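You operate a simulated robot arm through the tools that you are given. There is no shell and no other tool. Be economical: measure what you need, move in short steps, check, and stop when the job is done.

Carry out the task below with a simulated robot arm. There is one attempt and no reset: what you move stays moved.

Task
Sweeten the lemon water with a splash of vanilla and stir it in.
Fine: about a tenth of a glass; the bottle closed on its spot, the spoon in the steel pot; no spills. Set down upright: vanilla bottle.

Only the result counts: the job must be done as asked and must still hold three seconds after the hand-in. Knocking over, shifting, dropping, spilling or breaking anything else fails it.

Robot
A 6-joint arm with a two-finger parallel gripper, fixed in place. Base frame: the origin is at the foot of the arm, x ahead of it, y to its left, z up; the work surface is at about z = 885. Readings come in mm, degrees, newtons and seconds.
With the tool pointing down near the work surface it reaches from about 420 to 860 mm from the base axis. Its first joint turns from -115.0 to 115.0 degrees. Payload 4.2 kg.
Tool frame: the origin (TCP) lies between the finger pads and is the grasp point; the fingertips stand 23 mm ahead of it; z points along the fingers, y is the line along which they close. The gripper opens to 94 mm. The fingers are 38 mm wide and 10 mm thick; the gripper's body (54 by 96 mm) begins 39 mm behind the TCP.
Orientation is told as [roll, pitch, yaw] about the base's x, y, z axes, in that order, counted from this pose: with the fingers straight down and closing along the base's y, the tool's x points along the base's -x, its y along +y and its z along -z.

Tools
- The arm moves only by the tool nudge_tool. Its argument "increments" is a list of rows, each an object (a shift or turn left out is 0, a gripper value left out holds the last) with "dr": the turn, a rotation vector about the tool's x, y, z in degrees, a list of three; "offset": the shift along the tool's x, y, z in mm, a list of three; "hand": the opening, from 0 (shut) to 1 (fully open). In form: [{"dr": [ax, ay, az], "offset": [tx, ty, tz], "hand": hand}, ...]. A call has 1 to 12 rows; each row is the pose to reach, as a shift and turn from the pose commanded when the call began, along the tool's axes at that moment. A row lasts 0.2 s, in which the tool goes at most 50 mm and 8.6 degrees; a call with a longer step from one row to the next is refused whole, and so is a gripper value outside its range. Where a pose cannot be reached the arm comes as near as it can. A force on the tool above 40 N (or 10 N above the force at the start of the call, whichever is more), or a blocked arm, ends the call early, and 0.2 s more pass. The fingers move at their own pace (about 108 mm/s each) and stop on an object; they squeeze with about 39 N. The grip force told is the motor's: it shows also when the fingers shut on nothing. Time passes only in rows, and 0.2 s behind the last, so rows that repeat a pose let the fingers close. It gives the time, the measured TCP pose, the force on the tool (base axes), the opening and the grip force at its end, in the units of the frame above (readings bear some noise), with the torque about the TCP (base axes, N m) and any sound that the robot's microphone picked up.
- Cameras (640 x 400 px; columns grow to the right, rows downward): "scene" is fixed at [51.8, -649.5, 1573]; the picture's right is [0.69, -0.72, 0.00], its down [-0.38, -0.36, -0.85] and it looks along [0.61, 0.59, -0.52] (base axes); focal length 328 px, centre (320, 200). "wrist" rides on the gripper at [86, 16, -74] in the tool frame; the picture's right is [-0.18, 0.98, 0.00], its down [-0.58, -0.11, -0.81] and it looks along [-0.79, -0.15, 0.59] (tool axes); focal length 243 px, centre (320, 200). There is no depth. A picture from a camera that has moved, and an enlarged one, comes with that camera's place and axes in the base frame and with its lens.
- get_image(camera): a new picture of that camera. No time passes.
- lift_body(by): slides the trunk up (or, below 0, down) by that many mm; the arm rides with it, the base frame stays. It gives what a move gives, with no picture.
- inspect(camera, box): a new picture of the part [left, top, right, bottom] of that camera's present view, enlarged. No time passes.
- close_job(): hands the job in; it is judged then, once.

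Go step by step. Nothing tells you positions but the pictures and the camera data: compare them with the known pose of the tool, close in by small moves and look again before you grip or let go. The budget is 120 turns and 84 pictures, counting those below and the enlarged ones. Unless the task says otherwise, let go and move clear before handing in, and close with one line.

The tools are called after "Call:" as name(argument=value, ...) on one line, values as JSON. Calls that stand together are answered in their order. nudge_tool: Moves the arm, as the interface text tells. Its arguments: {"type":"object","properties":{"increments":{"type":"array","items":{"type":"object","properties":{"dr":{"type":"array","items":{"type":"number"}},"offset":{"type":"array","items":{"type":"number"}},"hand":{"type":"number"}}}}},"required":["increments"]} The other tools are called the same way: lift_body (by) slides the trunk up or down; get_image (camera) takes a picture; inspect (camera, box) takes an enlarged picture of a part of a camera's view; close_job () hands the job in.

At the start:

```text
t: 0.0
position: [560.3, -222.4, 1306.3]
orientation: [0.0, 0.0, -0.1]
ft_force: [0.0, -0.2, 0.0]
wrist_torque: [-0.02, 0.01, 0.02]
width: 94.1
finger_force: 0.1
trunk travel left (down, up): [-875.0, 115.0]
```

scene: 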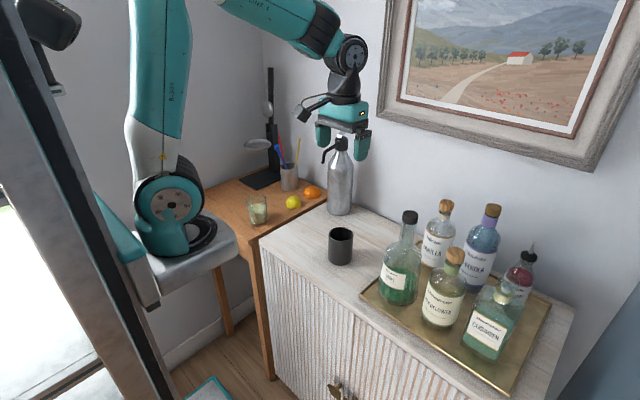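
wrist: 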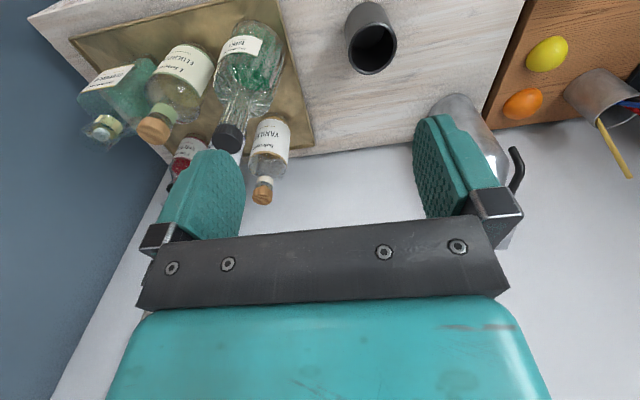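

I see a cabinet with a tray of bottles (one labelled "VANILLA"), a black cup, a steel flask, and a lower desk with a glass, fruit and a pot. I'll take enlarged views first.

Call:
inspect(camera="scene", box=[360, 180, 560, 380])

Call:
inspect(camera="scene", box=[220, 60, 380, 240])

Call:
inspect(camera="wrist", box=[60, 0, 320, 210])

```text
2.00 times, centred on (460, 280) of scene
camera zoom: at [51.8, -649.5, 1573.0], right [0.69, -0.72, 0.0], down [-0.38, -0.36, -0.85], along [0.61, 0.59, -0.52], focal length 656 px, centre (40, 40)
```

zoom: 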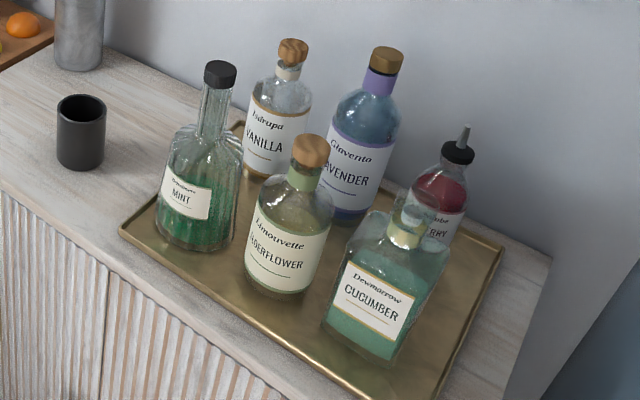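

```text
2.22 times, centred on (300, 150) of scene
camera zoom: at [51.8, -649.5, 1573.0], right [0.69, -0.72, 0.0], down [-0.38, -0.36, -0.85], along [0.61, 0.59, -0.52], focal length 729 px, centre (364, 311)
```

zoom: 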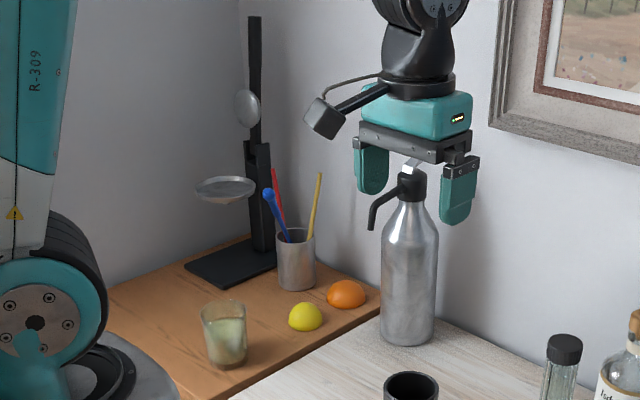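

```text
1.90 times, centred on (190, 105) of wrist
camera zoom: at [473.5, -207.1, 1380.8], right [0.18, 0.98, 0.0], down [0.58, -0.11, 0.81], along [0.79, -0.15, -0.59], focal length 462 px, centre (568, 381)
```

zoom: 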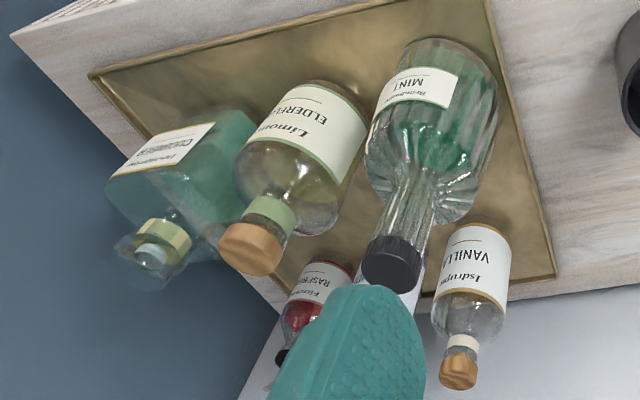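

The cabinet top is at about z 885: cup near (647,-163), vanilla near (815,-383) with its cork top at about 1115. The glass is near (599,189). I'll shift the arm to look at the desk side.

Call:
nudge_tool(increments=[{"offset": [8, 46, 0]}, {"offset": [16, 92, 0]}, {"offset": [24, 138, 0]}, {"offset": [32, 184, 0]}, {"offset": [40, 230, 0]}, {"offset": [48, 276, 0]}, {"offset": [56, 322, 0]}, {"offset": [60, 350, 0]}])

Call:
get_image(camera="wrist")

Call:
get_image(camera="scene")

```text
t: 1.8
position: [501.0, 128.2, 1305.0]
orientation: [0.1, -0.1, 0.0]
ft_force: [-0.5, -1.4, -0.1]
wrist_torque: [0.02, 0.0, -0.01]
width: 94.0
finger_force: 0.1
trunk travel left (down, up): [-875.0, 115.0]
```

```text
78 pictures are left
camera wrist: at [412.8, 143.4, 1379.5], right [0.18, 0.98, 0.0], down [0.58, -0.11, 0.81], along [0.79, -0.15, -0.59], focal length 243 px, centre (320, 200)
```

wrist: 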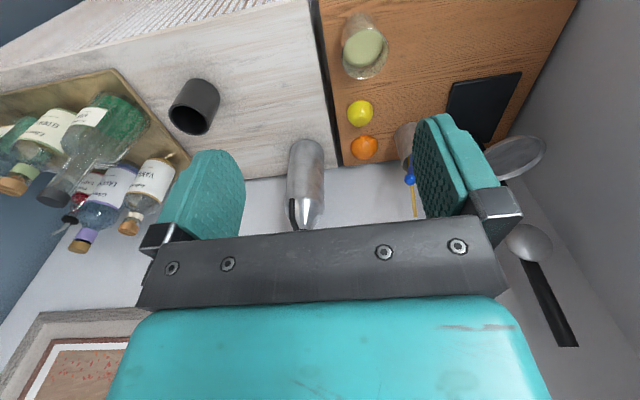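

```text
77 pictures are left
```

scene: 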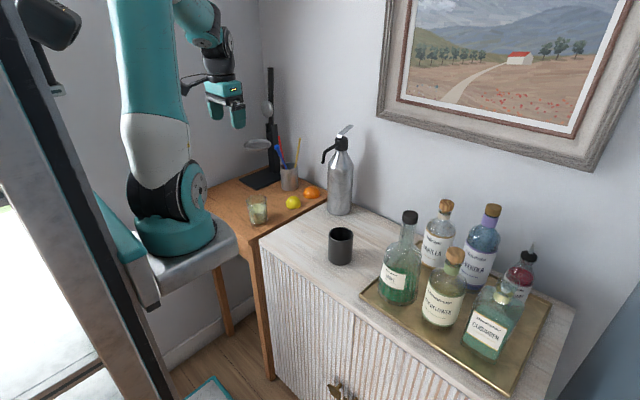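

I need a close-up of the glass and of the pot.

Call:
inspect(camera="wrist", box=[310, 0, 470, 100])

Call:
inspect(camera="scene", box=[230, 120, 330, 240])

Call:
inspect(camera="wrist", box=[380, 80, 560, 230])

```text
4.00 times, centred on (390, 50) of wrist
camera zoom: at [412.8, 143.4, 1379.5], right [0.18, 0.98, 0.0], down [0.58, -0.11, 0.81], along [0.79, -0.15, -0.59], focal length 970 px, centre (40, 800)
```

zoom: 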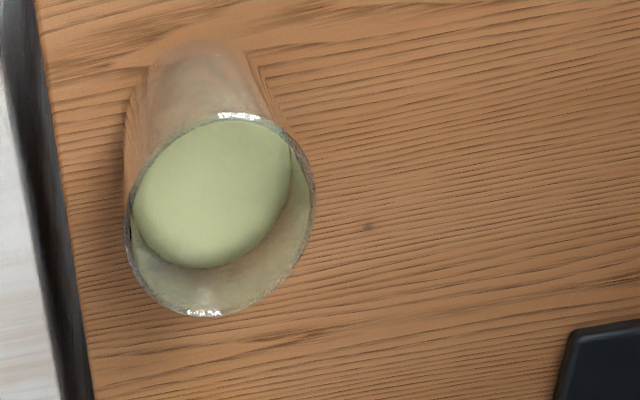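

```text
3.33 times, centred on (280, 180) of scene
camera zoom: at [51.8, -649.5, 1573.0], right [0.69, -0.72, 0.0], down [-0.38, -0.36, -0.85], along [0.61, 0.59, -0.52], focal length 1094 px, centre (453, 267)
```

zoom: 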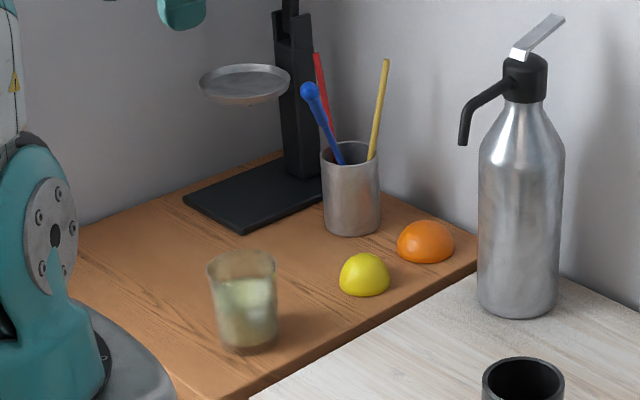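

```text
2.67 times, centred on (470, 155) of wrist
camera zoom: at [412.8, 143.4, 1379.5], right [0.18, 0.98, 0.0], down [0.58, -0.11, 0.81], along [0.79, -0.15, -0.59], focal length 647 px, centre (-80, 320)
```

zoom: 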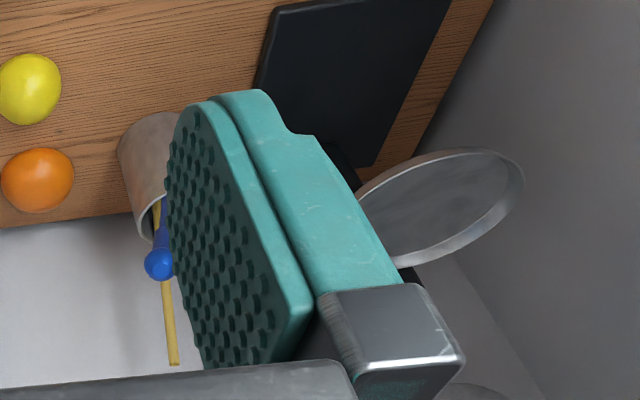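

Glass: centre about (594,181), rim z about 977. Pot: around (830,280), behind the fruit. Now I'll go over to the vanilla bottle and look closely.

Call:
nudge_tool(increments=[{"offset": [-10, -46, 5]}, {"offset": [-20, -92, 10]}, {"offset": [-30, -138, 15]}, {"offset": [-40, -184, 20]}, {"offset": [-50, -230, 25]}, {"offset": [-60, -276, 30]}, {"offset": [-70, -322, 35]}, {"offset": [-80, -368, 40]}, {"offset": [-90, -414, 45]}, {"offset": [-105, -460, 50]}, {"offset": [-119, -505, 55]}])

Call:
get_image(camera="wrist")

```text
t: 4.2
position: [618.9, -378.4, 1253.5]
orientation: [-0.1, 0.0, 0.0]
ft_force: [0.1, -0.8, 0.2]
wrist_torque: [-0.02, -0.06, -0.03]
width: 93.9
finger_force: 0.2
trunk travel left (down, up): [-875.0, 115.0]
```

```text
73 pictures are left
camera wrist: at [531.6, -362.7, 1325.6], right [0.18, 0.98, 0.0], down [0.58, -0.11, 0.81], along [0.79, -0.15, -0.59], focal length 243 px, centre (320, 200)
```

wrist: 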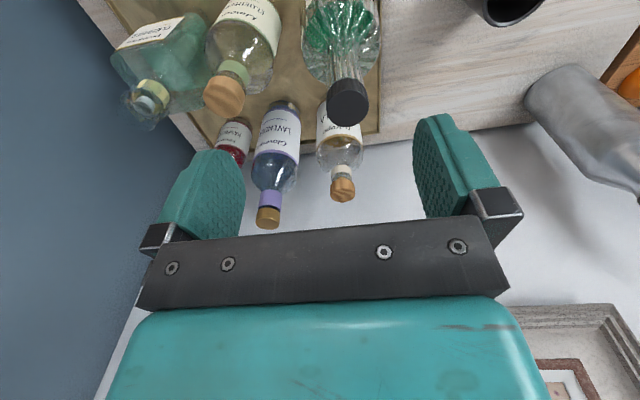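

Call:
inspect(camera="wrist", box=[240, 80, 400, 240])

Call:
inspect(camera="scene", box=[400, 190, 500, 290])

```text
2.50 times, centred on (320, 160) of wrist
camera zoom: at [531.6, -362.7, 1325.6], right [0.18, 0.98, 0.0], down [0.58, -0.11, 0.81], along [0.79, -0.15, -0.59], focal length 606 px, centre (320, 300)
```

zoom: 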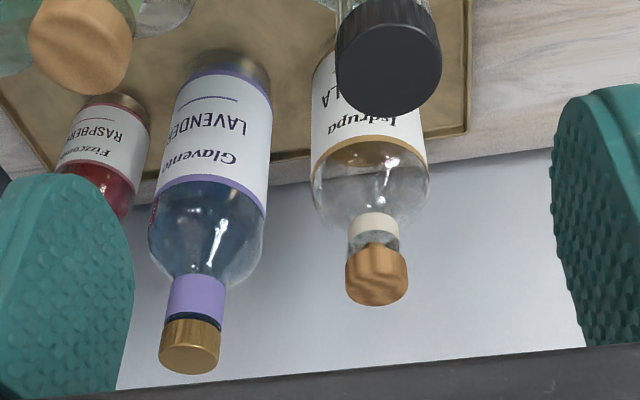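

```text
4.00 times, centred on (450, 240) of scene
camera zoom: at [51.8, -649.5, 1573.0], right [0.69, -0.72, 0.0], down [-0.38, -0.36, -0.85], along [0.61, 0.59, -0.52], focal length 1313 px, centre (-200, 40)
```

zoom: 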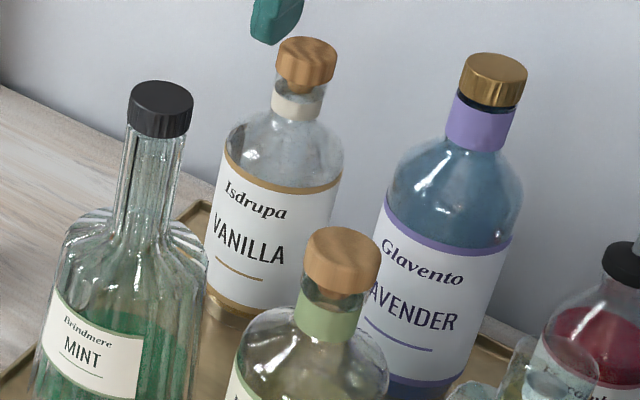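

The vanilla's wooden T-cork (about 37 mm wide) sits near (806,-381), z 1085 to 1112. I'll move above it and check the alignment.

Call:
nudge_tool(increments=[{"offset": [-45, 0, 0]}, {"offset": [-90, 0, 10]}, {"offset": [-140, -2, 30]}, {"offset": [-187, -2, 45]}, {"offset": [-187, -2, 45]}])

Call:
get_image(camera="wrist")

Call:
inspect(camera="scene", box=[390, 120, 510, 240])

```text
refused: row 3 steps farther than a row can; nothing moved
```

```text
70 pictures are left
camera wrist: at [531.6, -362.7, 1325.6], right [0.18, 0.98, 0.0], down [0.58, -0.11, 0.81], along [0.79, -0.15, -0.59], focal length 243 px, centre (320, 200)
```

wrist: 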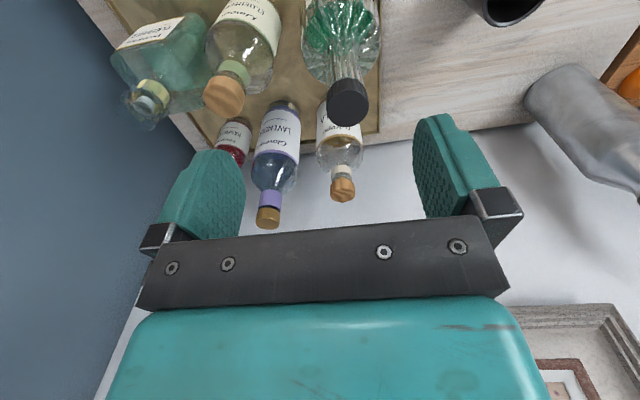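

```text
3.33 times, centred on (450, 180) of scene
camera zoom: at [51.8, -649.5, 1573.0], right [0.69, -0.72, 0.0], down [-0.38, -0.36, -0.85], along [0.61, 0.59, -0.52], focal length 1094 px, centre (-113, 267)
```

zoom: 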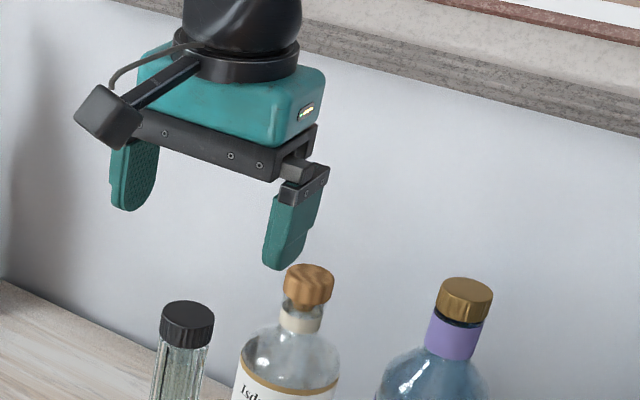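

A step was slightly too long, so I'll resend it with smaller ones.

Call:
nudge_tool(increments=[{"offset": [-45, 0, 0]}, {"offset": [-90, 0, 10]}, {"offset": [-130, -1, 25]}, {"offset": [-170, -2, 40]}, {"offset": [-187, -2, 45]}, {"offset": [-187, -2, 45]}])

Call:
get_image(camera="wrist")

Call:
inspect(camera="scene", box=[390, 120, 510, 240])

```text
t: 5.6
position: [805.8, -379.2, 1206.1]
orientation: [0.0, 0.1, 0.1]
ft_force: [-0.5, 0.6, -0.5]
wrist_torque: [0.01, 0.05, 0.01]
width: 94.0
finger_force: 0.1
trunk travel left (down, up): [-875.0, 115.0]
```

```text
68 pictures are left
camera wrist: at [719.3, -362.8, 1281.1], right [0.18, 0.98, 0.0], down [0.58, -0.11, 0.81], along [0.79, -0.15, -0.59], focal length 243 px, centre (320, 200)
```

wrist: 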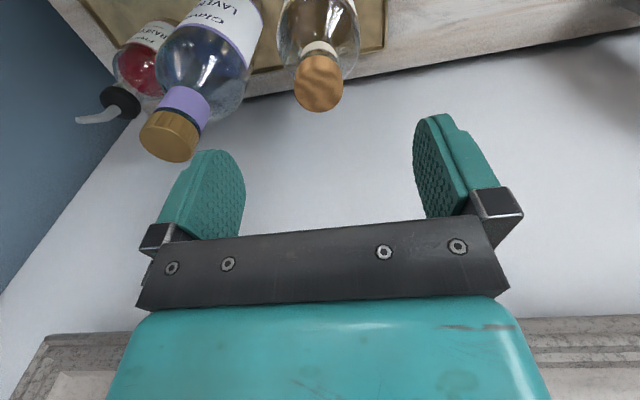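

```text
3.33 times, centred on (450, 180) of scene
camera zoom: at [51.8, -649.5, 1573.0], right [0.69, -0.72, 0.0], down [-0.38, -0.36, -0.85], along [0.61, 0.59, -0.52], focal length 1094 px, centre (-113, 267)
```

zoom: 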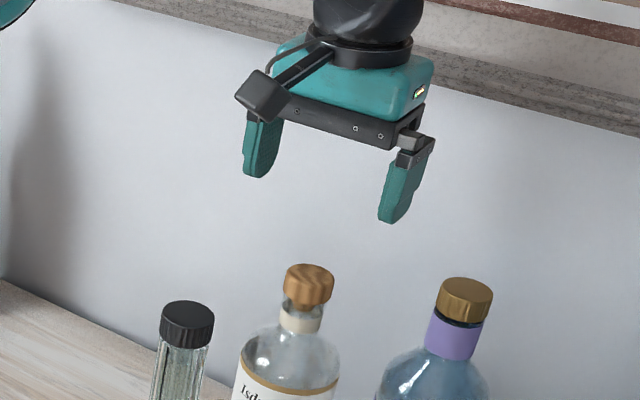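

The cork centre is about (813,-380), top about 1112. I'll descend around it with the gripper open.

Call:
nudge_tool(increments=[{"offset": [-7, -1, 35]}, {"offset": [-7, -1, 70]}, {"offset": [-7, -1, 90]}, {"offset": [-7, -1, 101]}, {"offset": [-7, -1, 101]}])

Call:
get_image(camera="wrist")

Call:
inspect(camera="scene", box=[390, 140, 490, 240])

```text
t: 6.8
position: [814.3, -380.1, 1106.2]
orientation: [0.0, 0.0, 0.1]
ft_force: [0.4, -0.2, 0.3]
wrist_torque: [0.01, 0.0, 0.03]
width: 93.7
finger_force: 0.0
trunk travel left (down, up): [-875.0, 115.0]
```

```text
66 pictures are left
camera wrist: at [727.0, -365.1, 1180.1], right [0.18, 0.98, 0.0], down [0.58, -0.11, 0.81], along [0.79, -0.15, -0.59], focal length 243 px, centre (320, 200)
```

wrist: 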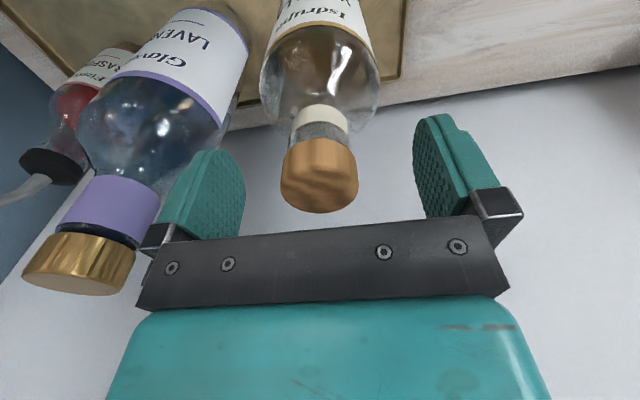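

```text
4.00 times, centred on (440, 190) of scene
camera zoom: at [51.8, -649.5, 1573.0], right [0.69, -0.72, 0.0], down [-0.38, -0.36, -0.85], along [0.61, 0.59, -0.52], focal length 1313 px, centre (-160, 240)
```

zoom: 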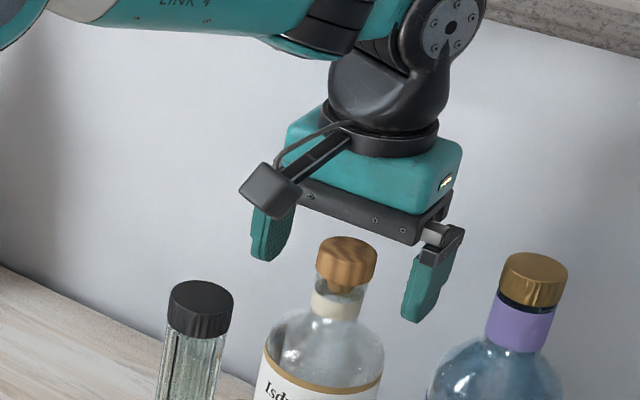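

The knob is between the pads, so I'll close on it.

Call:
nudge_tool(increments=[{"hand": 0.5}, {"hand": 0.5}, {"hand": 0.0}, {"hand": 0.0}, {"hand": 0.0}])

```text
t: 8.0
position: [814.6, -380.5, 1106.5]
orientation: [-0.1, 0.0, 0.0]
ft_force: [0.5, -1.3, 0.6]
wrist_torque: [-0.06, 0.0, -0.03]
width: 35.0
finger_force: 38.8
trunk travel left (down, up): [-875.0, 115.0]
```

It is gripped at 35 mm. I'll pull up gently with a small twist and watch the force.

Call:
nudge_tool(increments=[{"offset": [0, 0, -2]}, {"offset": [0, 0, -4]}, {"offset": [0, 0, -6]}, {"offset": [0, 0, -8]}])

Call:
inspect(camera="scene", box=[390, 140, 510, 300])

```text
t: 9.0
position: [813.7, -380.3, 1113.7]
orientation: [0.0, 0.0, -0.1]
ft_force: [0.6, -1.4, -0.8]
wrist_torque: [-0.05, -0.01, -0.02]
width: 35.1
finger_force: 39.4
trunk travel left (down, up): [-875.0, 115.0]
heard: snap
```

```text
2.50 times, centred on (450, 220) of scene
camera zoom: at [51.8, -649.5, 1573.0], right [0.69, -0.72, 0.0], down [-0.38, -0.36, -0.85], along [0.61, 0.59, -0.52], focal length 820 px, centre (-5, 150)
```

zoom: 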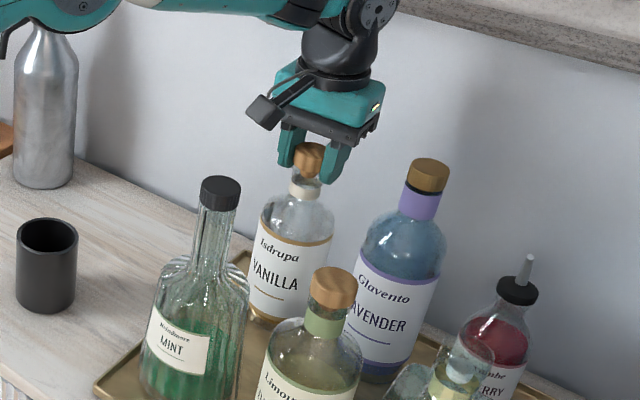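

I heard a snap and there is no load, so the cork has popped free. I'll lift on.

Call:
nudge_tool(increments=[{"offset": [0, 0, -10]}, {"offset": [0, 0, -25]}, {"offset": [0, 0, -50]}, {"offset": [0, 0, -80]}, {"offset": [0, 0, -110]}])

Call:
inspect(camera="scene", box=[390, 100, 530, 300])

Call:
get_image(camera="wrist")

```text
t: 10.2
position: [812.1, -381.6, 1225.6]
orientation: [-0.1, 0.0, 0.0]
ft_force: [0.2, 0.4, 0.1]
wrist_torque: [-0.03, 0.02, 0.02]
width: 35.1
finger_force: 38.6
trunk travel left (down, up): [-875.0, 115.0]
```

```text
2.00 times, centred on (460, 200) of scene
camera zoom: at [51.8, -649.5, 1573.0], right [0.69, -0.72, 0.0], down [-0.38, -0.36, -0.85], along [0.61, 0.59, -0.52], focal length 656 px, centre (40, 200)
```

zoom: 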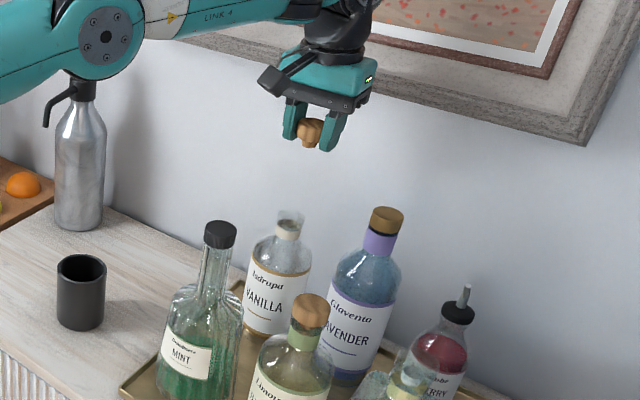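

```text
62 pictures are left
camera wrist: at [725.5, -366.1, 1299.3], right [0.18, 0.98, 0.0], down [0.58, -0.11, 0.81], along [0.79, -0.15, -0.59], focal length 243 px, centre (320, 200)
```

wrist: 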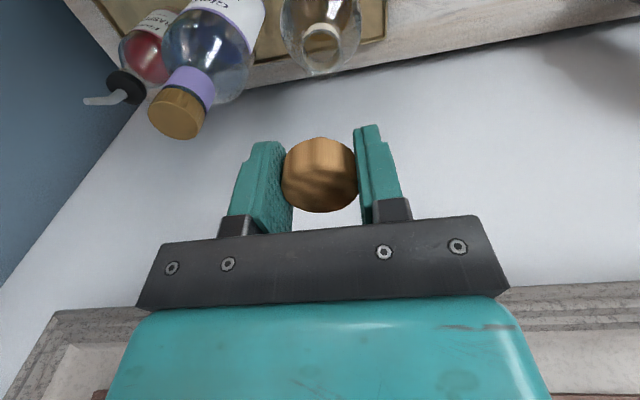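

The cork is out and the bottle is undisturbed. I'll carry the cork to a free spot at (760,-130) on the cabinet.

Call:
nudge_tool(increments=[{"offset": [10, 48, 0]}, {"offset": [20, 96, 0]}, {"offset": [30, 142, 10]}, {"offset": [40, 188, 20]}, {"offset": [48, 228, 40]}, {"offset": [52, 251, 80]}, {"offset": [52, 251, 125]}, {"offset": [52, 251, 170]}, {"offset": [52, 251, 215]}, {"offset": [52, 251, 260]}, {"offset": [52, 251, 270]}])

Call:
inspect(camera="scene", box=[330, 160, 430, 260])

```text
t: 12.6
position: [761.6, -127.4, 953.2]
orientation: [0.0, 0.0, 0.0]
ft_force: [0.2, 0.1, 0.0]
wrist_torque: [0.02, -0.01, 0.01]
width: 34.7
finger_force: 39.0
trunk travel left (down, up): [-875.0, 115.0]
```

```text
4.00 times, centred on (380, 210) of scene
camera zoom: at [51.8, -649.5, 1573.0], right [0.69, -0.72, 0.0], down [-0.38, -0.36, -0.85], along [0.61, 0.59, -0.52], focal length 1313 px, centre (80, 160)
```

zoom: 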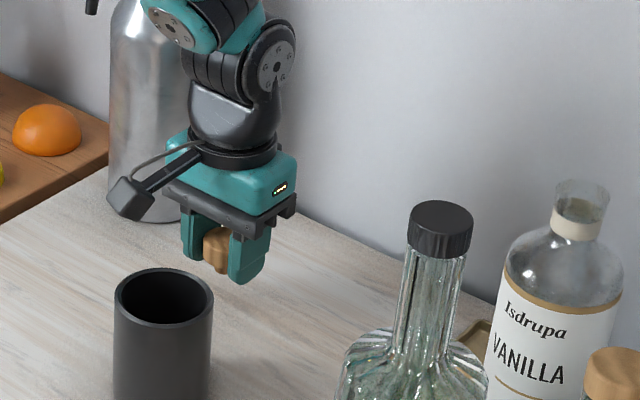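

Call:
nudge_tool(increments=[{"offset": [0, 0, 10]}, {"offset": [0, 0, 18]}, {"offset": [0, 0, 22]}, {"offset": [0, 0, 24]}])

Call:
inspect(camera="scene", box=[350, 195, 410, 255])

```text
t: 13.6
position: [761.0, -129.6, 930.6]
orientation: [0.0, 0.1, -0.1]
ft_force: [-0.1, -0.1, -0.2]
wrist_torque: [-0.02, 0.01, -0.02]
width: 35.2
finger_force: 39.6
trunk travel left (down, up): [-875.0, 115.0]
```

```text
6.67 times, centred on (380, 225) of scene
camera zoom: at [51.8, -649.5, 1573.0], right [0.69, -0.72, 0.0], down [-0.38, -0.36, -0.85], along [0.61, 0.59, -0.52], focal length 2188 px, centre (-80, 33)
```

zoom: 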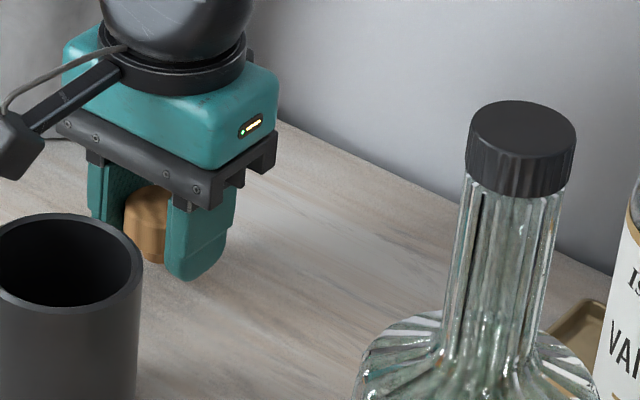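

Call:
nudge_tool(increments=[{"offset": [0, 0, 2]}, {"offset": [0, 0, 4]}, {"offset": [0, 0, 6]}])

```text
t: 14.4
position: [762.0, -128.2, 923.7]
orientation: [0.0, 0.0, 0.0]
ft_force: [-0.5, 0.8, -0.2]
wrist_torque: [0.02, -0.01, 0.01]
width: 35.0
finger_force: 38.7
trunk travel left (down, up): [-875.0, 115.0]
```

Call:
nudge_tool(increments=[{"offset": [0, 0, 1]}, {"offset": [0, 0, 2]}, {"offset": [0, 0, 3]}, {"offset": [0, 0, 4]}])

```text
t: 15.4
position: [761.7, -130.1, 920.6]
orientation: [0.0, 0.0, 0.0]
ft_force: [-0.1, 0.8, 0.2]
wrist_torque: [0.02, 0.0, -0.02]
width: 35.1
finger_force: 39.3
trunk travel left (down, up): [-875.0, 115.0]
```

Call:
nudge_tool(increments=[{"offset": [0, 0, 1]}, {"offset": [0, 0, 2]}, {"offset": [0, 0, 3]}, {"offset": [0, 0, 4]}])

Call:
inspect(camera="scene", box=[350, 195, 410, 255])

```text
t: 16.4
position: [761.1, -130.0, 916.4]
orientation: [0.0, 0.0, 0.1]
ft_force: [1.3, 0.4, -0.2]
wrist_torque: [-0.01, -0.01, 0.0]
width: 34.9
finger_force: 38.9
trunk travel left (down, up): [-875.0, 115.0]
```

```text
6.67 times, centred on (380, 225) of scene
camera zoom: at [51.8, -649.5, 1573.0], right [0.69, -0.72, 0.0], down [-0.38, -0.36, -0.85], along [0.61, 0.59, -0.52], focal length 2188 px, centre (-80, 33)
```

zoom: 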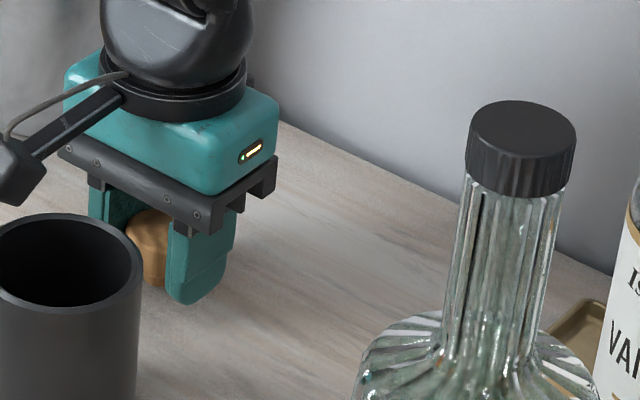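

Call:
nudge_tool(increments=[{"offset": [0, 0, 1]}, {"offset": [0, 0, 2]}, {"offset": [0, 0, 3]}])

```text
t: 17.2
position: [761.4, -130.4, 912.1]
orientation: [0.0, 0.0, 0.0]
ft_force: [0.1, -0.4, -0.2]
wrist_torque: [0.01, 0.03, 0.01]
width: 35.0
finger_force: 39.1
trunk travel left (down, up): [-875.0, 115.0]
```

Call:
nudge_tool(increments=[{"offset": [0, 0, 1]}, {"offset": [0, 0, 2]}])

Call:
inspect(camera="scene", box=[355, 205, 395, 245])

```text
t: 17.8
position: [761.4, -130.2, 910.4]
orientation: [-0.1, 0.0, 0.1]
ft_force: [-0.2, -0.6, 0.3]
wrist_torque: [-0.01, 0.01, 0.01]
width: 35.1
finger_force: 39.1
trunk travel left (down, up): [-875.0, 115.0]
```

```text
10.00 times, centred on (375, 225) of scene
camera zoom: at [51.8, -649.5, 1573.0], right [0.69, -0.72, 0.0], down [-0.38, -0.36, -0.85], along [0.61, 0.59, -0.52], focal length 3282 px, centre (-230, -50)
```

zoom: 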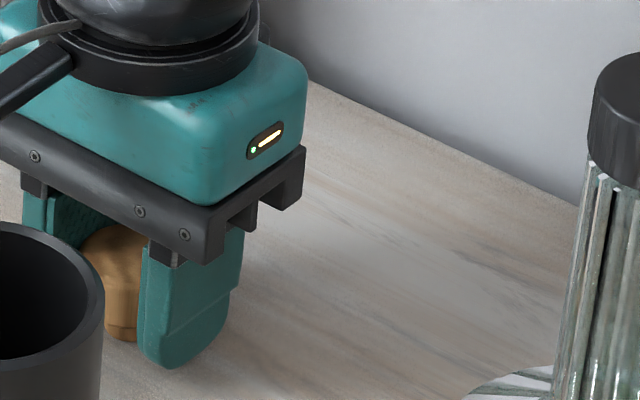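

Call:
nudge_tool(increments=[{"offset": [0, 0, 1]}, {"offset": [0, 0, 2]}])

```text
t: 18.4
position: [761.0, -130.5, 910.2]
orientation: [0.0, 0.0, 0.0]
ft_force: [-1.9, -0.9, 8.4]
wrist_torque: [-0.01, 0.08, 0.01]
width: 35.1
finger_force: 38.5
trunk travel left (down, up): [-875.0, 115.0]
```

Contact was felt, so the cork stands on the surface. I'll release it gently and rise.

Call:
nudge_tool(increments=[{"offset": [0, 0, -1]}, {"offset": [0, 0, -1], "hand": 0.5}, {"offset": [0, 0, -1], "hand": 0.65}, {"offset": [0, 0, -1], "hand": 0.65}, {"offset": [0, 0, -25]}, {"offset": [0, 0, -65]}, {"offset": [0, 0, -110]}])

Call:
inspect(camera="scene", box=[340, 180, 420, 260])

Call:
get_image(camera="wrist")

```text
t: 20.0
position: [760.7, -128.1, 1019.7]
orientation: [0.0, 0.1, 0.0]
ft_force: [0.0, 0.3, 0.2]
wrist_torque: [0.04, 0.03, 0.03]
width: 61.1
finger_force: 0.0
trunk travel left (down, up): [-875.0, 115.0]
```

```text
5.00 times, centred on (380, 220) of scene
camera zoom: at [51.8, -649.5, 1573.0], right [0.69, -0.72, 0.0], down [-0.38, -0.36, -0.85], along [0.61, 0.59, -0.52], focal length 1641 px, centre (20, 100)
```

zoom: 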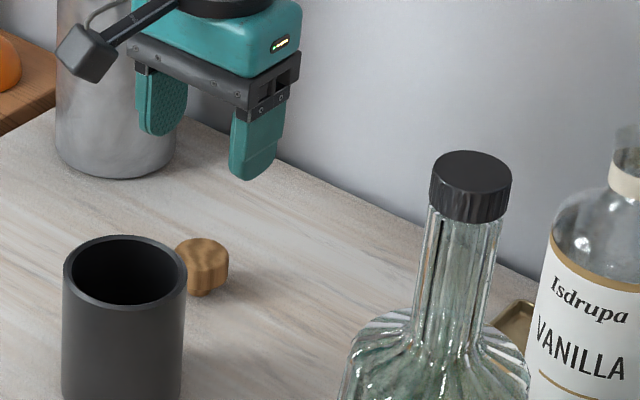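

```text
56 pictures are left
camera wrist: at [674.1, -113.5, 1093.3], right [0.18, 0.98, 0.0], down [0.58, -0.11, 0.81], along [0.79, -0.15, -0.59], focal length 243 px, centre (320, 200)
```

wrist: 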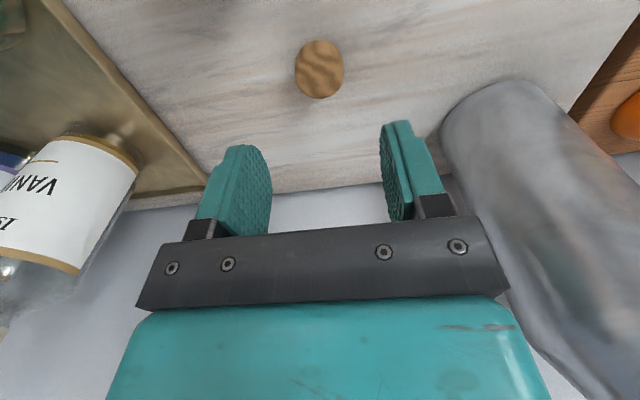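

The cork stands upright at (761,-130). Next I'll rise, turn the tool to head for the bottle (yaw -55°) and open fully.

Call:
nudge_tool(increments=[{"offset": [5, 0, -40], "dr": [0, 0, 8], "hand": 1.0}, {"offset": [15, -10, -80], "dr": [0, 0, 16]}, {"offset": [30, -35, -115], "dr": [0, 0, 24]}, {"offset": [40, -60, -145], "dr": [0, 0, 32]}, {"offset": [50, -85, -165], "dr": [0, 0, 40]}, {"offset": [58, -105, -175], "dr": [0, 0, 48]}, {"offset": [61, -122, -180], "dr": [0, 0, 55]}])

Call:
nudge_tool(increments=[{"dr": [0, -8, 0]}, {"dr": [0, -16, 0]}, {"dr": [0, -24, 0]}, {"dr": [0, -32, 0]}, {"dr": [0, -40, 0]}, {"dr": [0, -48, 0]}, {"dr": [0, -56, 0]}, {"dr": [0, -64, 0]}, {"dr": [0, -70, 0]}, {"dr": [0, -70, 0]}])

Call:
get_image(camera="scene")

Call:
get_image(camera="wrist")

```text
t: 21.6
position: [702.3, -252.2, 1199.0]
orientation: [0.1, 0.0, -55.0]
ft_force: [0.3, 0.0, -0.3]
wrist_torque: [0.0, -0.03, -0.01]
width: 94.1
finger_force: 0.1
trunk travel left (down, up): [-875.0, 115.0]
```

```text
t: 23.8
position: [700.9, -252.6, 1199.9]
orientation: [0.0, -70.1, -54.9]
ft_force: [0.3, 0.0, 0.6]
wrist_torque: [-0.02, 0.01, 0.04]
width: 94.0
finger_force: 0.0
trunk travel left (down, up): [-875.0, 115.0]
```

```text
55 pictures are left
```

scene: 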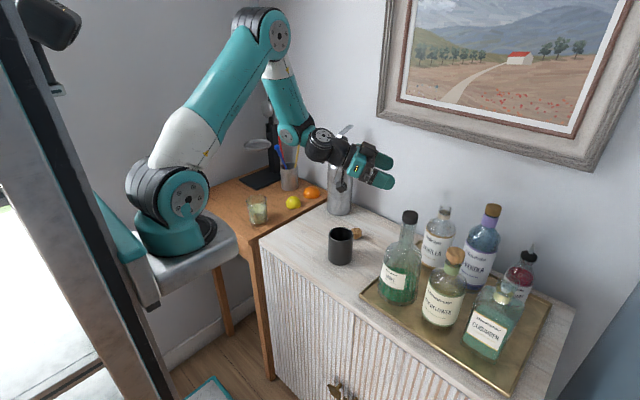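

```text
54 pictures are left
camera wrist: at [655.8, -161.3, 1142.7], right [0.84, 0.51, 0.17], down [-0.41, 0.4, 0.82], along [0.35, -0.76, 0.54], focal length 243 px, centre (320, 200)
```

wrist: 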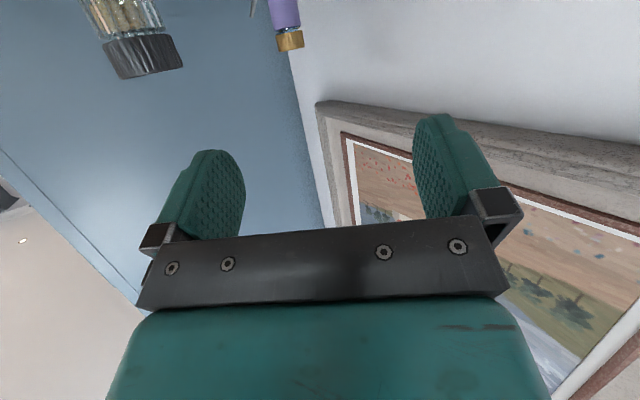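

Horizontal poses work fine. I'll move to a standoff point in front of the bottle, then descend to grip height.

Call:
nudge_tool(increments=[{"offset": [-12, 6, 32]}, {"offset": [-24, 12, 64]}, {"offset": [-34.8, 17.9, 95.6]}, {"offset": [0, 17.9, 108]}, {"offset": [36, 17.9, 121]}, {"offset": [72, 17.9, 134]}, {"offset": [107, 17.9, 147]}, {"offset": [142, 17.9, 160]}, {"offset": [142, 17.9, 160]}])

Call:
get_image(camera="wrist")

Call:
inspect(camera="scene", box=[330, 160, 490, 300])

```text
t: 25.8
position: [773.8, -323.6, 1012.4]
orientation: [-0.1, -70.0, -55.0]
ft_force: [-0.3, -0.3, 0.3]
wrist_torque: [0.03, 0.03, 0.05]
width: 94.2
finger_force: 0.0
trunk travel left (down, up): [-875.0, 115.0]
```

```text
53 pictures are left
camera wrist: at [728.3, -233.6, 956.3], right [0.84, 0.51, 0.17], down [-0.41, 0.4, 0.82], along [0.35, -0.76, 0.54], focal length 243 px, centre (320, 200)
```

wrist: 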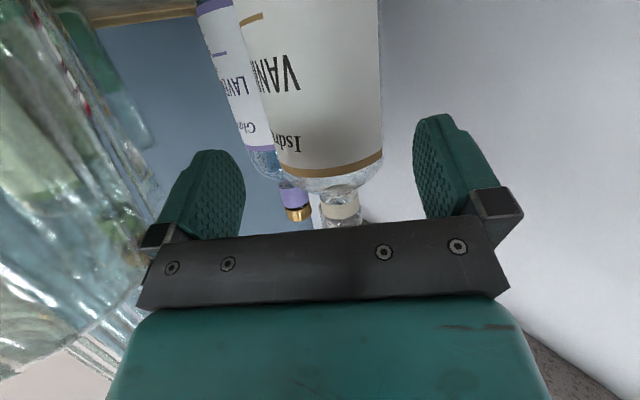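

```text
2.86 times, centred on (410, 230) of scene
camera zoom: at [51.8, -649.5, 1573.0], right [0.69, -0.72, 0.0], down [-0.38, -0.36, -0.85], along [0.61, 0.59, -0.52], focal length 938 px, centre (63, 114)
```

zoom: 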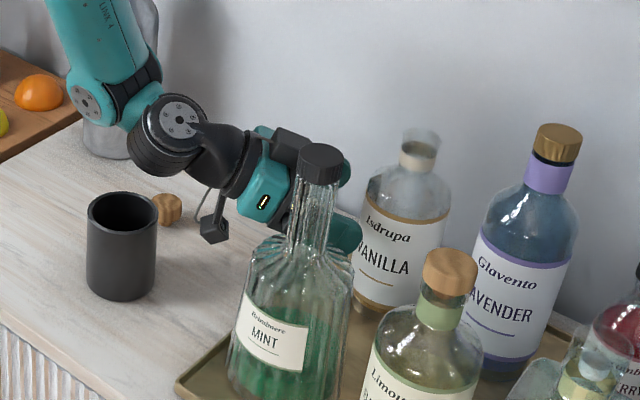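

The bottle is centred between the fingers to about 1 mm. I'll advance 61 mm in short steps.

Call:
nudge_tool(increments=[{"offset": [-5, 0, 14]}, {"offset": [-10, 0, 28]}, {"offset": [-14, 0, 39]}, {"offset": [-18, 0, 49]}, {"offset": [-20.9, 0, 57.3]}, {"offset": [-20.9, 0, 57.3]}])

Call:
get_image(camera="wrist")

Call:
inspect(camera="scene", box=[350, 180, 490, 310])

```text
t: 27.2
position: [809.6, -373.7, 1011.1]
orientation: [0.2, -70.1, -55.0]
ft_force: [0.0, 0.8, 0.2]
wrist_torque: [-0.03, 0.02, 0.05]
width: 93.9
finger_force: 0.1
trunk travel left (down, up): [-875.0, 115.0]
```

```text
51 pictures are left
camera wrist: at [764.2, -284.8, 954.2], right [0.84, 0.51, 0.17], down [-0.41, 0.4, 0.82], along [0.35, -0.76, 0.54], focal length 243 px, centre (320, 200)
```

wrist: 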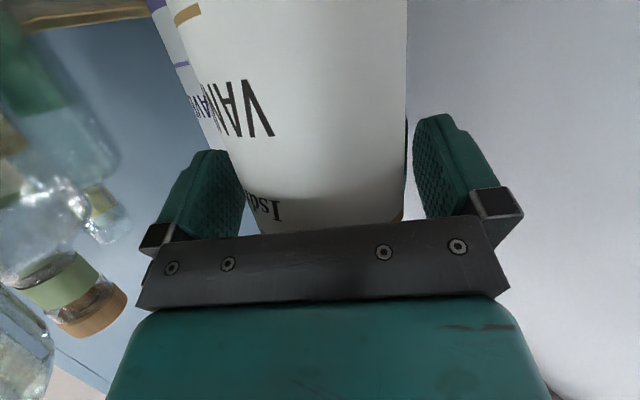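

```text
3.08 times, centred on (420, 245) of scene
camera zoom: at [51.8, -649.5, 1573.0], right [0.69, -0.72, 0.0], down [-0.38, -0.36, -0.85], along [0.61, 0.59, -0.52], focal length 1010 px, centre (12, 62)
```

zoom: 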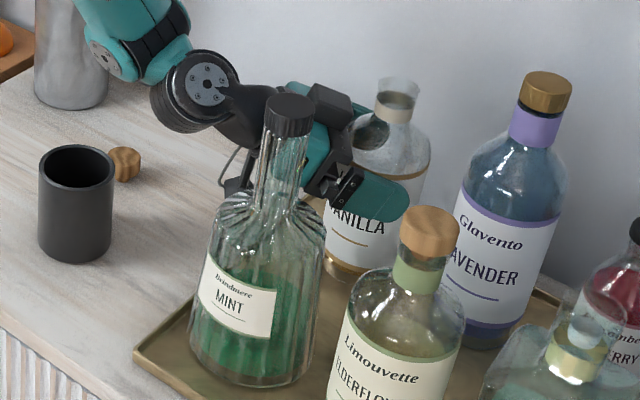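

It's in position, so I'll close on the bottle.

Call:
nudge_tool(increments=[{"hand": 0.88}, {"hand": 0.84}, {"hand": 0.8}, {"hand": 0.7}, {"hand": 0.0}, {"hand": 0.0}])

```text
t: 28.6
position: [808.7, -375.7, 1011.6]
orientation: [0.1, -70.0, -55.0]
ft_force: [2.4, 2.8, 0.6]
wrist_torque: [0.16, -0.05, -0.04]
width: 76.4
finger_force: 38.6
trunk travel left (down, up): [-875.0, 115.0]
```

Gripped at 76 mm. I'll lift straight up.

Call:
nudge_tool(increments=[{"offset": [-4.7, 0, -1.7]}, {"offset": [-14.1, 0, -5.1]}, {"offset": [-28.2, 0, -10.3]}, {"offset": [-28.2, 0, -10.3]}])

Call:
inspect(camera="scene", box=[350, 160, 490, 310])

```text
t: 29.6
position: [808.4, -374.8, 1039.6]
orientation: [-0.1, -69.9, -54.9]
ft_force: [0.1, -0.6, -7.0]
wrist_torque: [0.04, 0.05, 0.01]
width: 76.6
finger_force: 38.9
trunk travel left (down, up): [-875.0, 115.0]
```

```text
2.67 times, centred on (420, 235) of scene
camera zoom: at [51.8, -649.5, 1573.0], right [0.69, -0.72, 0.0], down [-0.38, -0.36, -0.85], along [0.61, 0.59, -0.52], focal length 875 px, centre (53, 107)
```

zoom: 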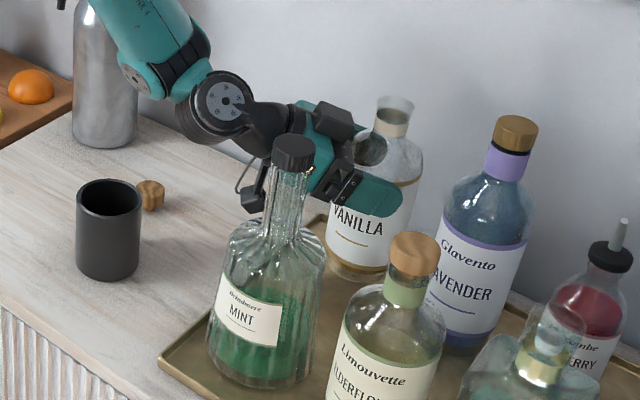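

It holds (7 N). I'll lift higher, then carry it to the glass while turning the heading to about +75°.

Call:
nudge_tool(increments=[{"offset": [-28, 0, -10]}, {"offset": [-56, 0, -20]}, {"offset": [-85, 0, -31]}, {"offset": [-113, 0, -41]}, {"offset": [-113, 0, -41]}])

```text
t: 30.8
position: [809.7, -373.6, 1159.2]
orientation: [-0.1, -70.0, -54.8]
ft_force: [-0.7, 0.2, -7.8]
wrist_torque: [0.06, 0.04, -0.03]
width: 76.2
finger_force: 38.4
trunk travel left (down, up): [-875.0, 115.0]
```

Call:
nudge_tool(increments=[{"offset": [9.7, -2.6, -26.6], "dr": [-7.52, 0, -2.74]}, {"offset": [19.3, -5.2, -53.1], "dr": [-15.04, 0, -5.47]}, {"offset": [29, -7.8, -79.7], "dr": [-22.55, 0, -8.21]}, {"offset": [38.7, -10.3, -106.2], "dr": [-30.07, 0, -10.94]}, {"offset": [48.3, -12.9, -132.8], "dr": [-37.59, 0, -13.68]}, {"offset": [58, -15.5, -159.4], "dr": [-45.11, 0, -16.42]}, {"offset": [67.7, -18.1, -185.9], "dr": [-52.62, 0, -19.15]}, {"offset": [77.3, -20.7, -212.5], "dr": [-60.14, 0, -21.89]}, {"offset": [87, -23.3, -239], "dr": [-67.66, 0, -24.62]}, {"offset": [96.7, -25.8, -265.6], "dr": [-75.18, 0, -27.36]}, {"offset": [106.3, -28.4, -292.1], "dr": [-82.69, 0, -30.1]}, {"offset": [116, -31, -318.7], "dr": [-90.21, 0, -32.83]}])

Call:
get_image(camera="scene")

```text
t: 33.4
position: [588.4, -114.5, 1161.7]
orientation: [-0.1, -70.0, 41.3]
ft_force: [-0.1, -0.6, -8.2]
wrist_torque: [-0.07, 0.08, 0.0]
width: 76.5
finger_force: 39.2
trunk travel left (down, up): [-875.0, 115.0]
```

```text
48 pictures are left
```

scene: 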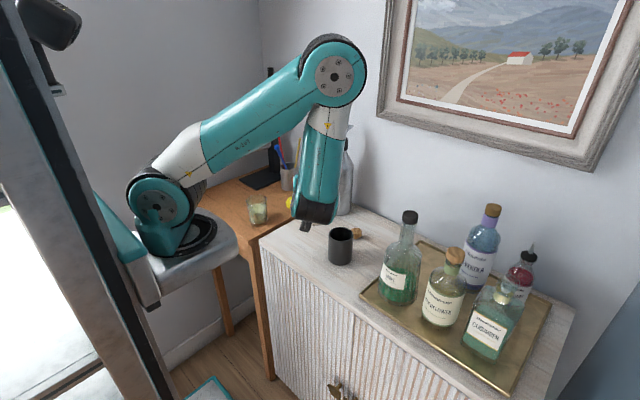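

Next I'll finish the turn and place the tool short of the glass at height.

Call:
nudge_tool(increments=[{"offset": [-8.5, 33.6, 23.4], "dr": [-6.34, 0, -2.3]}, {"offset": [-17, 67.2, 46.8], "dr": [-12.7, 0, -4.6]}, {"offset": [-25.6, 100.8, 70.2], "dr": [-19, 0, -6.9]}, {"offset": [-34.1, 134.4, 93.6], "dr": [-25.4, 0, -9.2]}, {"offset": [-42.6, 168, 117], "dr": [-31.7, 0, -11.5]}, {"offset": [-42.6, 168, 117], "dr": [-31.7, 0, -11.5]}])

Call:
get_image(camera="scene")

Call:
get_image(camera="wrist")

```text
t: 34.8
position: [573.5, 96.2, 1160.5]
orientation: [0.2, -70.0, 74.6]
ft_force: [-0.4, -1.2, -7.0]
wrist_torque: [-0.05, 0.0, 0.01]
width: 76.5
finger_force: 38.7
trunk travel left (down, up): [-875.0, 115.0]
```

```text
47 pictures are left
```

scene: 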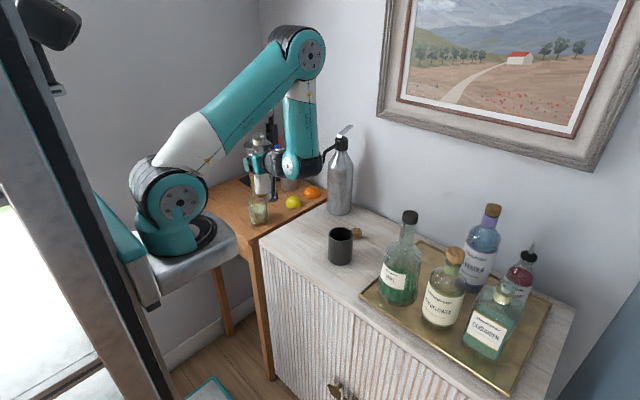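

```text
46 pictures are left
camera wrist: at [530.4, 3.1, 1103.0], right [-0.93, 0.32, 0.17], down [-0.04, -0.57, 0.82], along [0.36, 0.76, 0.54], focal length 243 px, centre (320, 200)
```

wrist: 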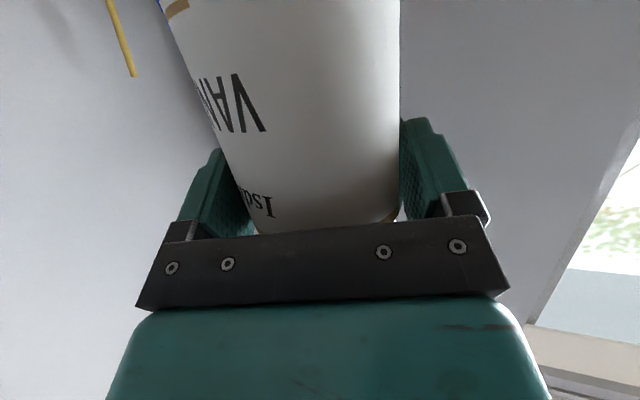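

The glass is visible in the scene view. I'll zoom in for the baseline liquid level and the bottle's fill.

Call:
inspect(camera="scene", box=[225, 125, 305, 235])

Call:
inspect(camera="scene", box=[243, 188, 275, 230])

```text
3.64 times, centred on (265, 180) of scene
camera zoom: at [51.8, -649.5, 1573.0], right [0.69, -0.72, 0.0], down [-0.38, -0.36, -0.85], along [0.61, 0.59, -0.52], focal length 1193 px, centre (520, 273)
```

zoom: 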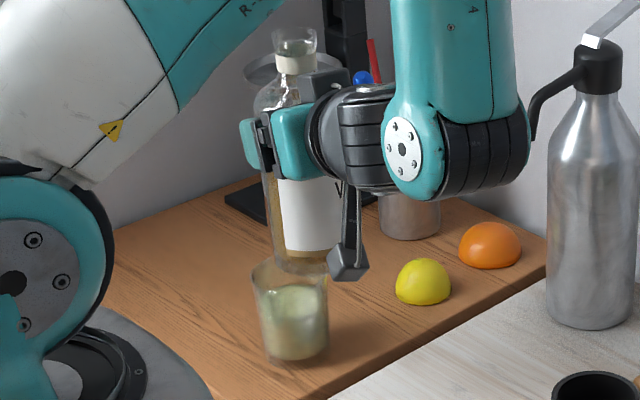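

```text
9.52 times, centred on (259, 209) of scene
camera zoom: at [51.8, -649.5, 1573.0], right [0.69, -0.72, 0.0], down [-0.38, -0.36, -0.85], along [0.61, 0.59, -0.52], focal length 3125 px, centre (901, 114)
```

zoom: 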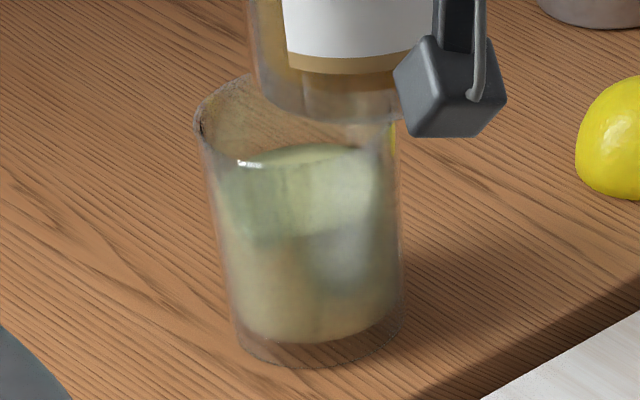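

The vanilla fills the bottle to somewhere below the shoulder. I'll tilt the bottle part way, then lower to pouring height.

Call:
nudge_tool(increments=[{"dr": [0, 8, 0]}, {"dr": [0, 16, 0]}, {"dr": [0, 24, 0]}, {"dr": [0, 32, 0]}, {"dr": [0, 40, 0], "offset": [14, 0, 5]}, {"dr": [0, 40, 0], "offset": [47, 0, 17]}, {"dr": [0, 40, 0], "offset": [80, 0, 29]}, {"dr": [0, 40, 0], "offset": [108, 0, 39]}, {"dr": [0, 40, 0], "offset": [108, 0, 39]}])

Call:
inspect(camera="scene", box=[225, 125, 305, 235])

```text
t: 36.8
position: [571.9, 94.6, 1046.6]
orientation: [0.0, -30.0, 74.7]
ft_force: [0.5, -0.5, -6.7]
wrist_torque: [0.14, -0.08, -0.03]
width: 76.3
finger_force: 38.7
trunk travel left (down, up): [-875.0, 115.0]
```

```text
3.64 times, centred on (265, 180) of scene
camera zoom: at [51.8, -649.5, 1573.0], right [0.69, -0.72, 0.0], down [-0.38, -0.36, -0.85], along [0.61, 0.59, -0.52], focal length 1193 px, centre (520, 273)
```

zoom: 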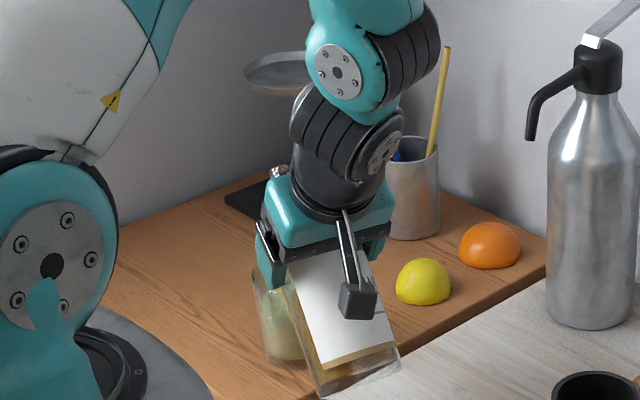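

The bottle hides the glass from the camera, so I'll swing the pouring direction about 35° around the glass for a clear view.

Call:
nudge_tool(increments=[{"dr": [-3.5, 0, -6.06], "offset": [-2.6, -10.2, 1.5]}, {"dr": [-7, 0, -12.1], "offset": [-5.2, -20.4, 3]}, {"dr": [-10.5, 0, -18.2], "offset": [-7.8, -30.5, 4.5]}, {"dr": [-14, 0, -24.2], "offset": [-10.4, -40.7, 6]}, {"dr": [-17.5, 0, -30.3], "offset": [-13, -50.9, 7.5]}, {"dr": [-17.5, 0, -30.3], "offset": [-13, -50.9, 7.5]}])

Call:
inspect(camera="scene", box=[225, 135, 305, 245])

```text
t: 38.2
position: [624.4, 94.7, 1044.7]
orientation: [0.1, -30.1, 109.7]
ft_force: [-0.4, 0.3, -7.5]
wrist_torque: [0.13, 0.04, 0.0]
width: 76.5
finger_force: 39.4
trunk travel left (down, up): [-875.0, 115.0]
```

```text
3.64 times, centred on (265, 190) of scene
camera zoom: at [51.8, -649.5, 1573.0], right [0.69, -0.72, 0.0], down [-0.38, -0.36, -0.85], along [0.61, 0.59, -0.52], focal length 1193 px, centre (520, 236)
```

zoom: 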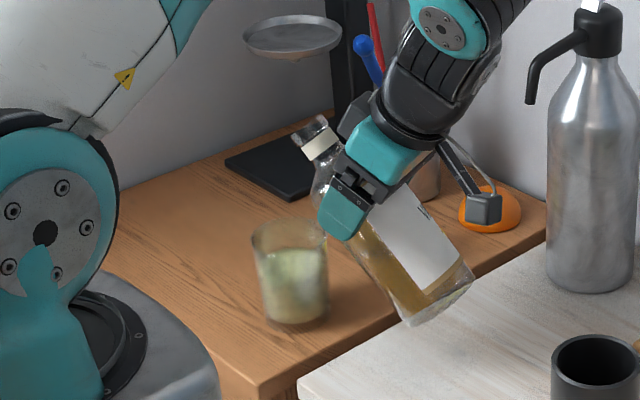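

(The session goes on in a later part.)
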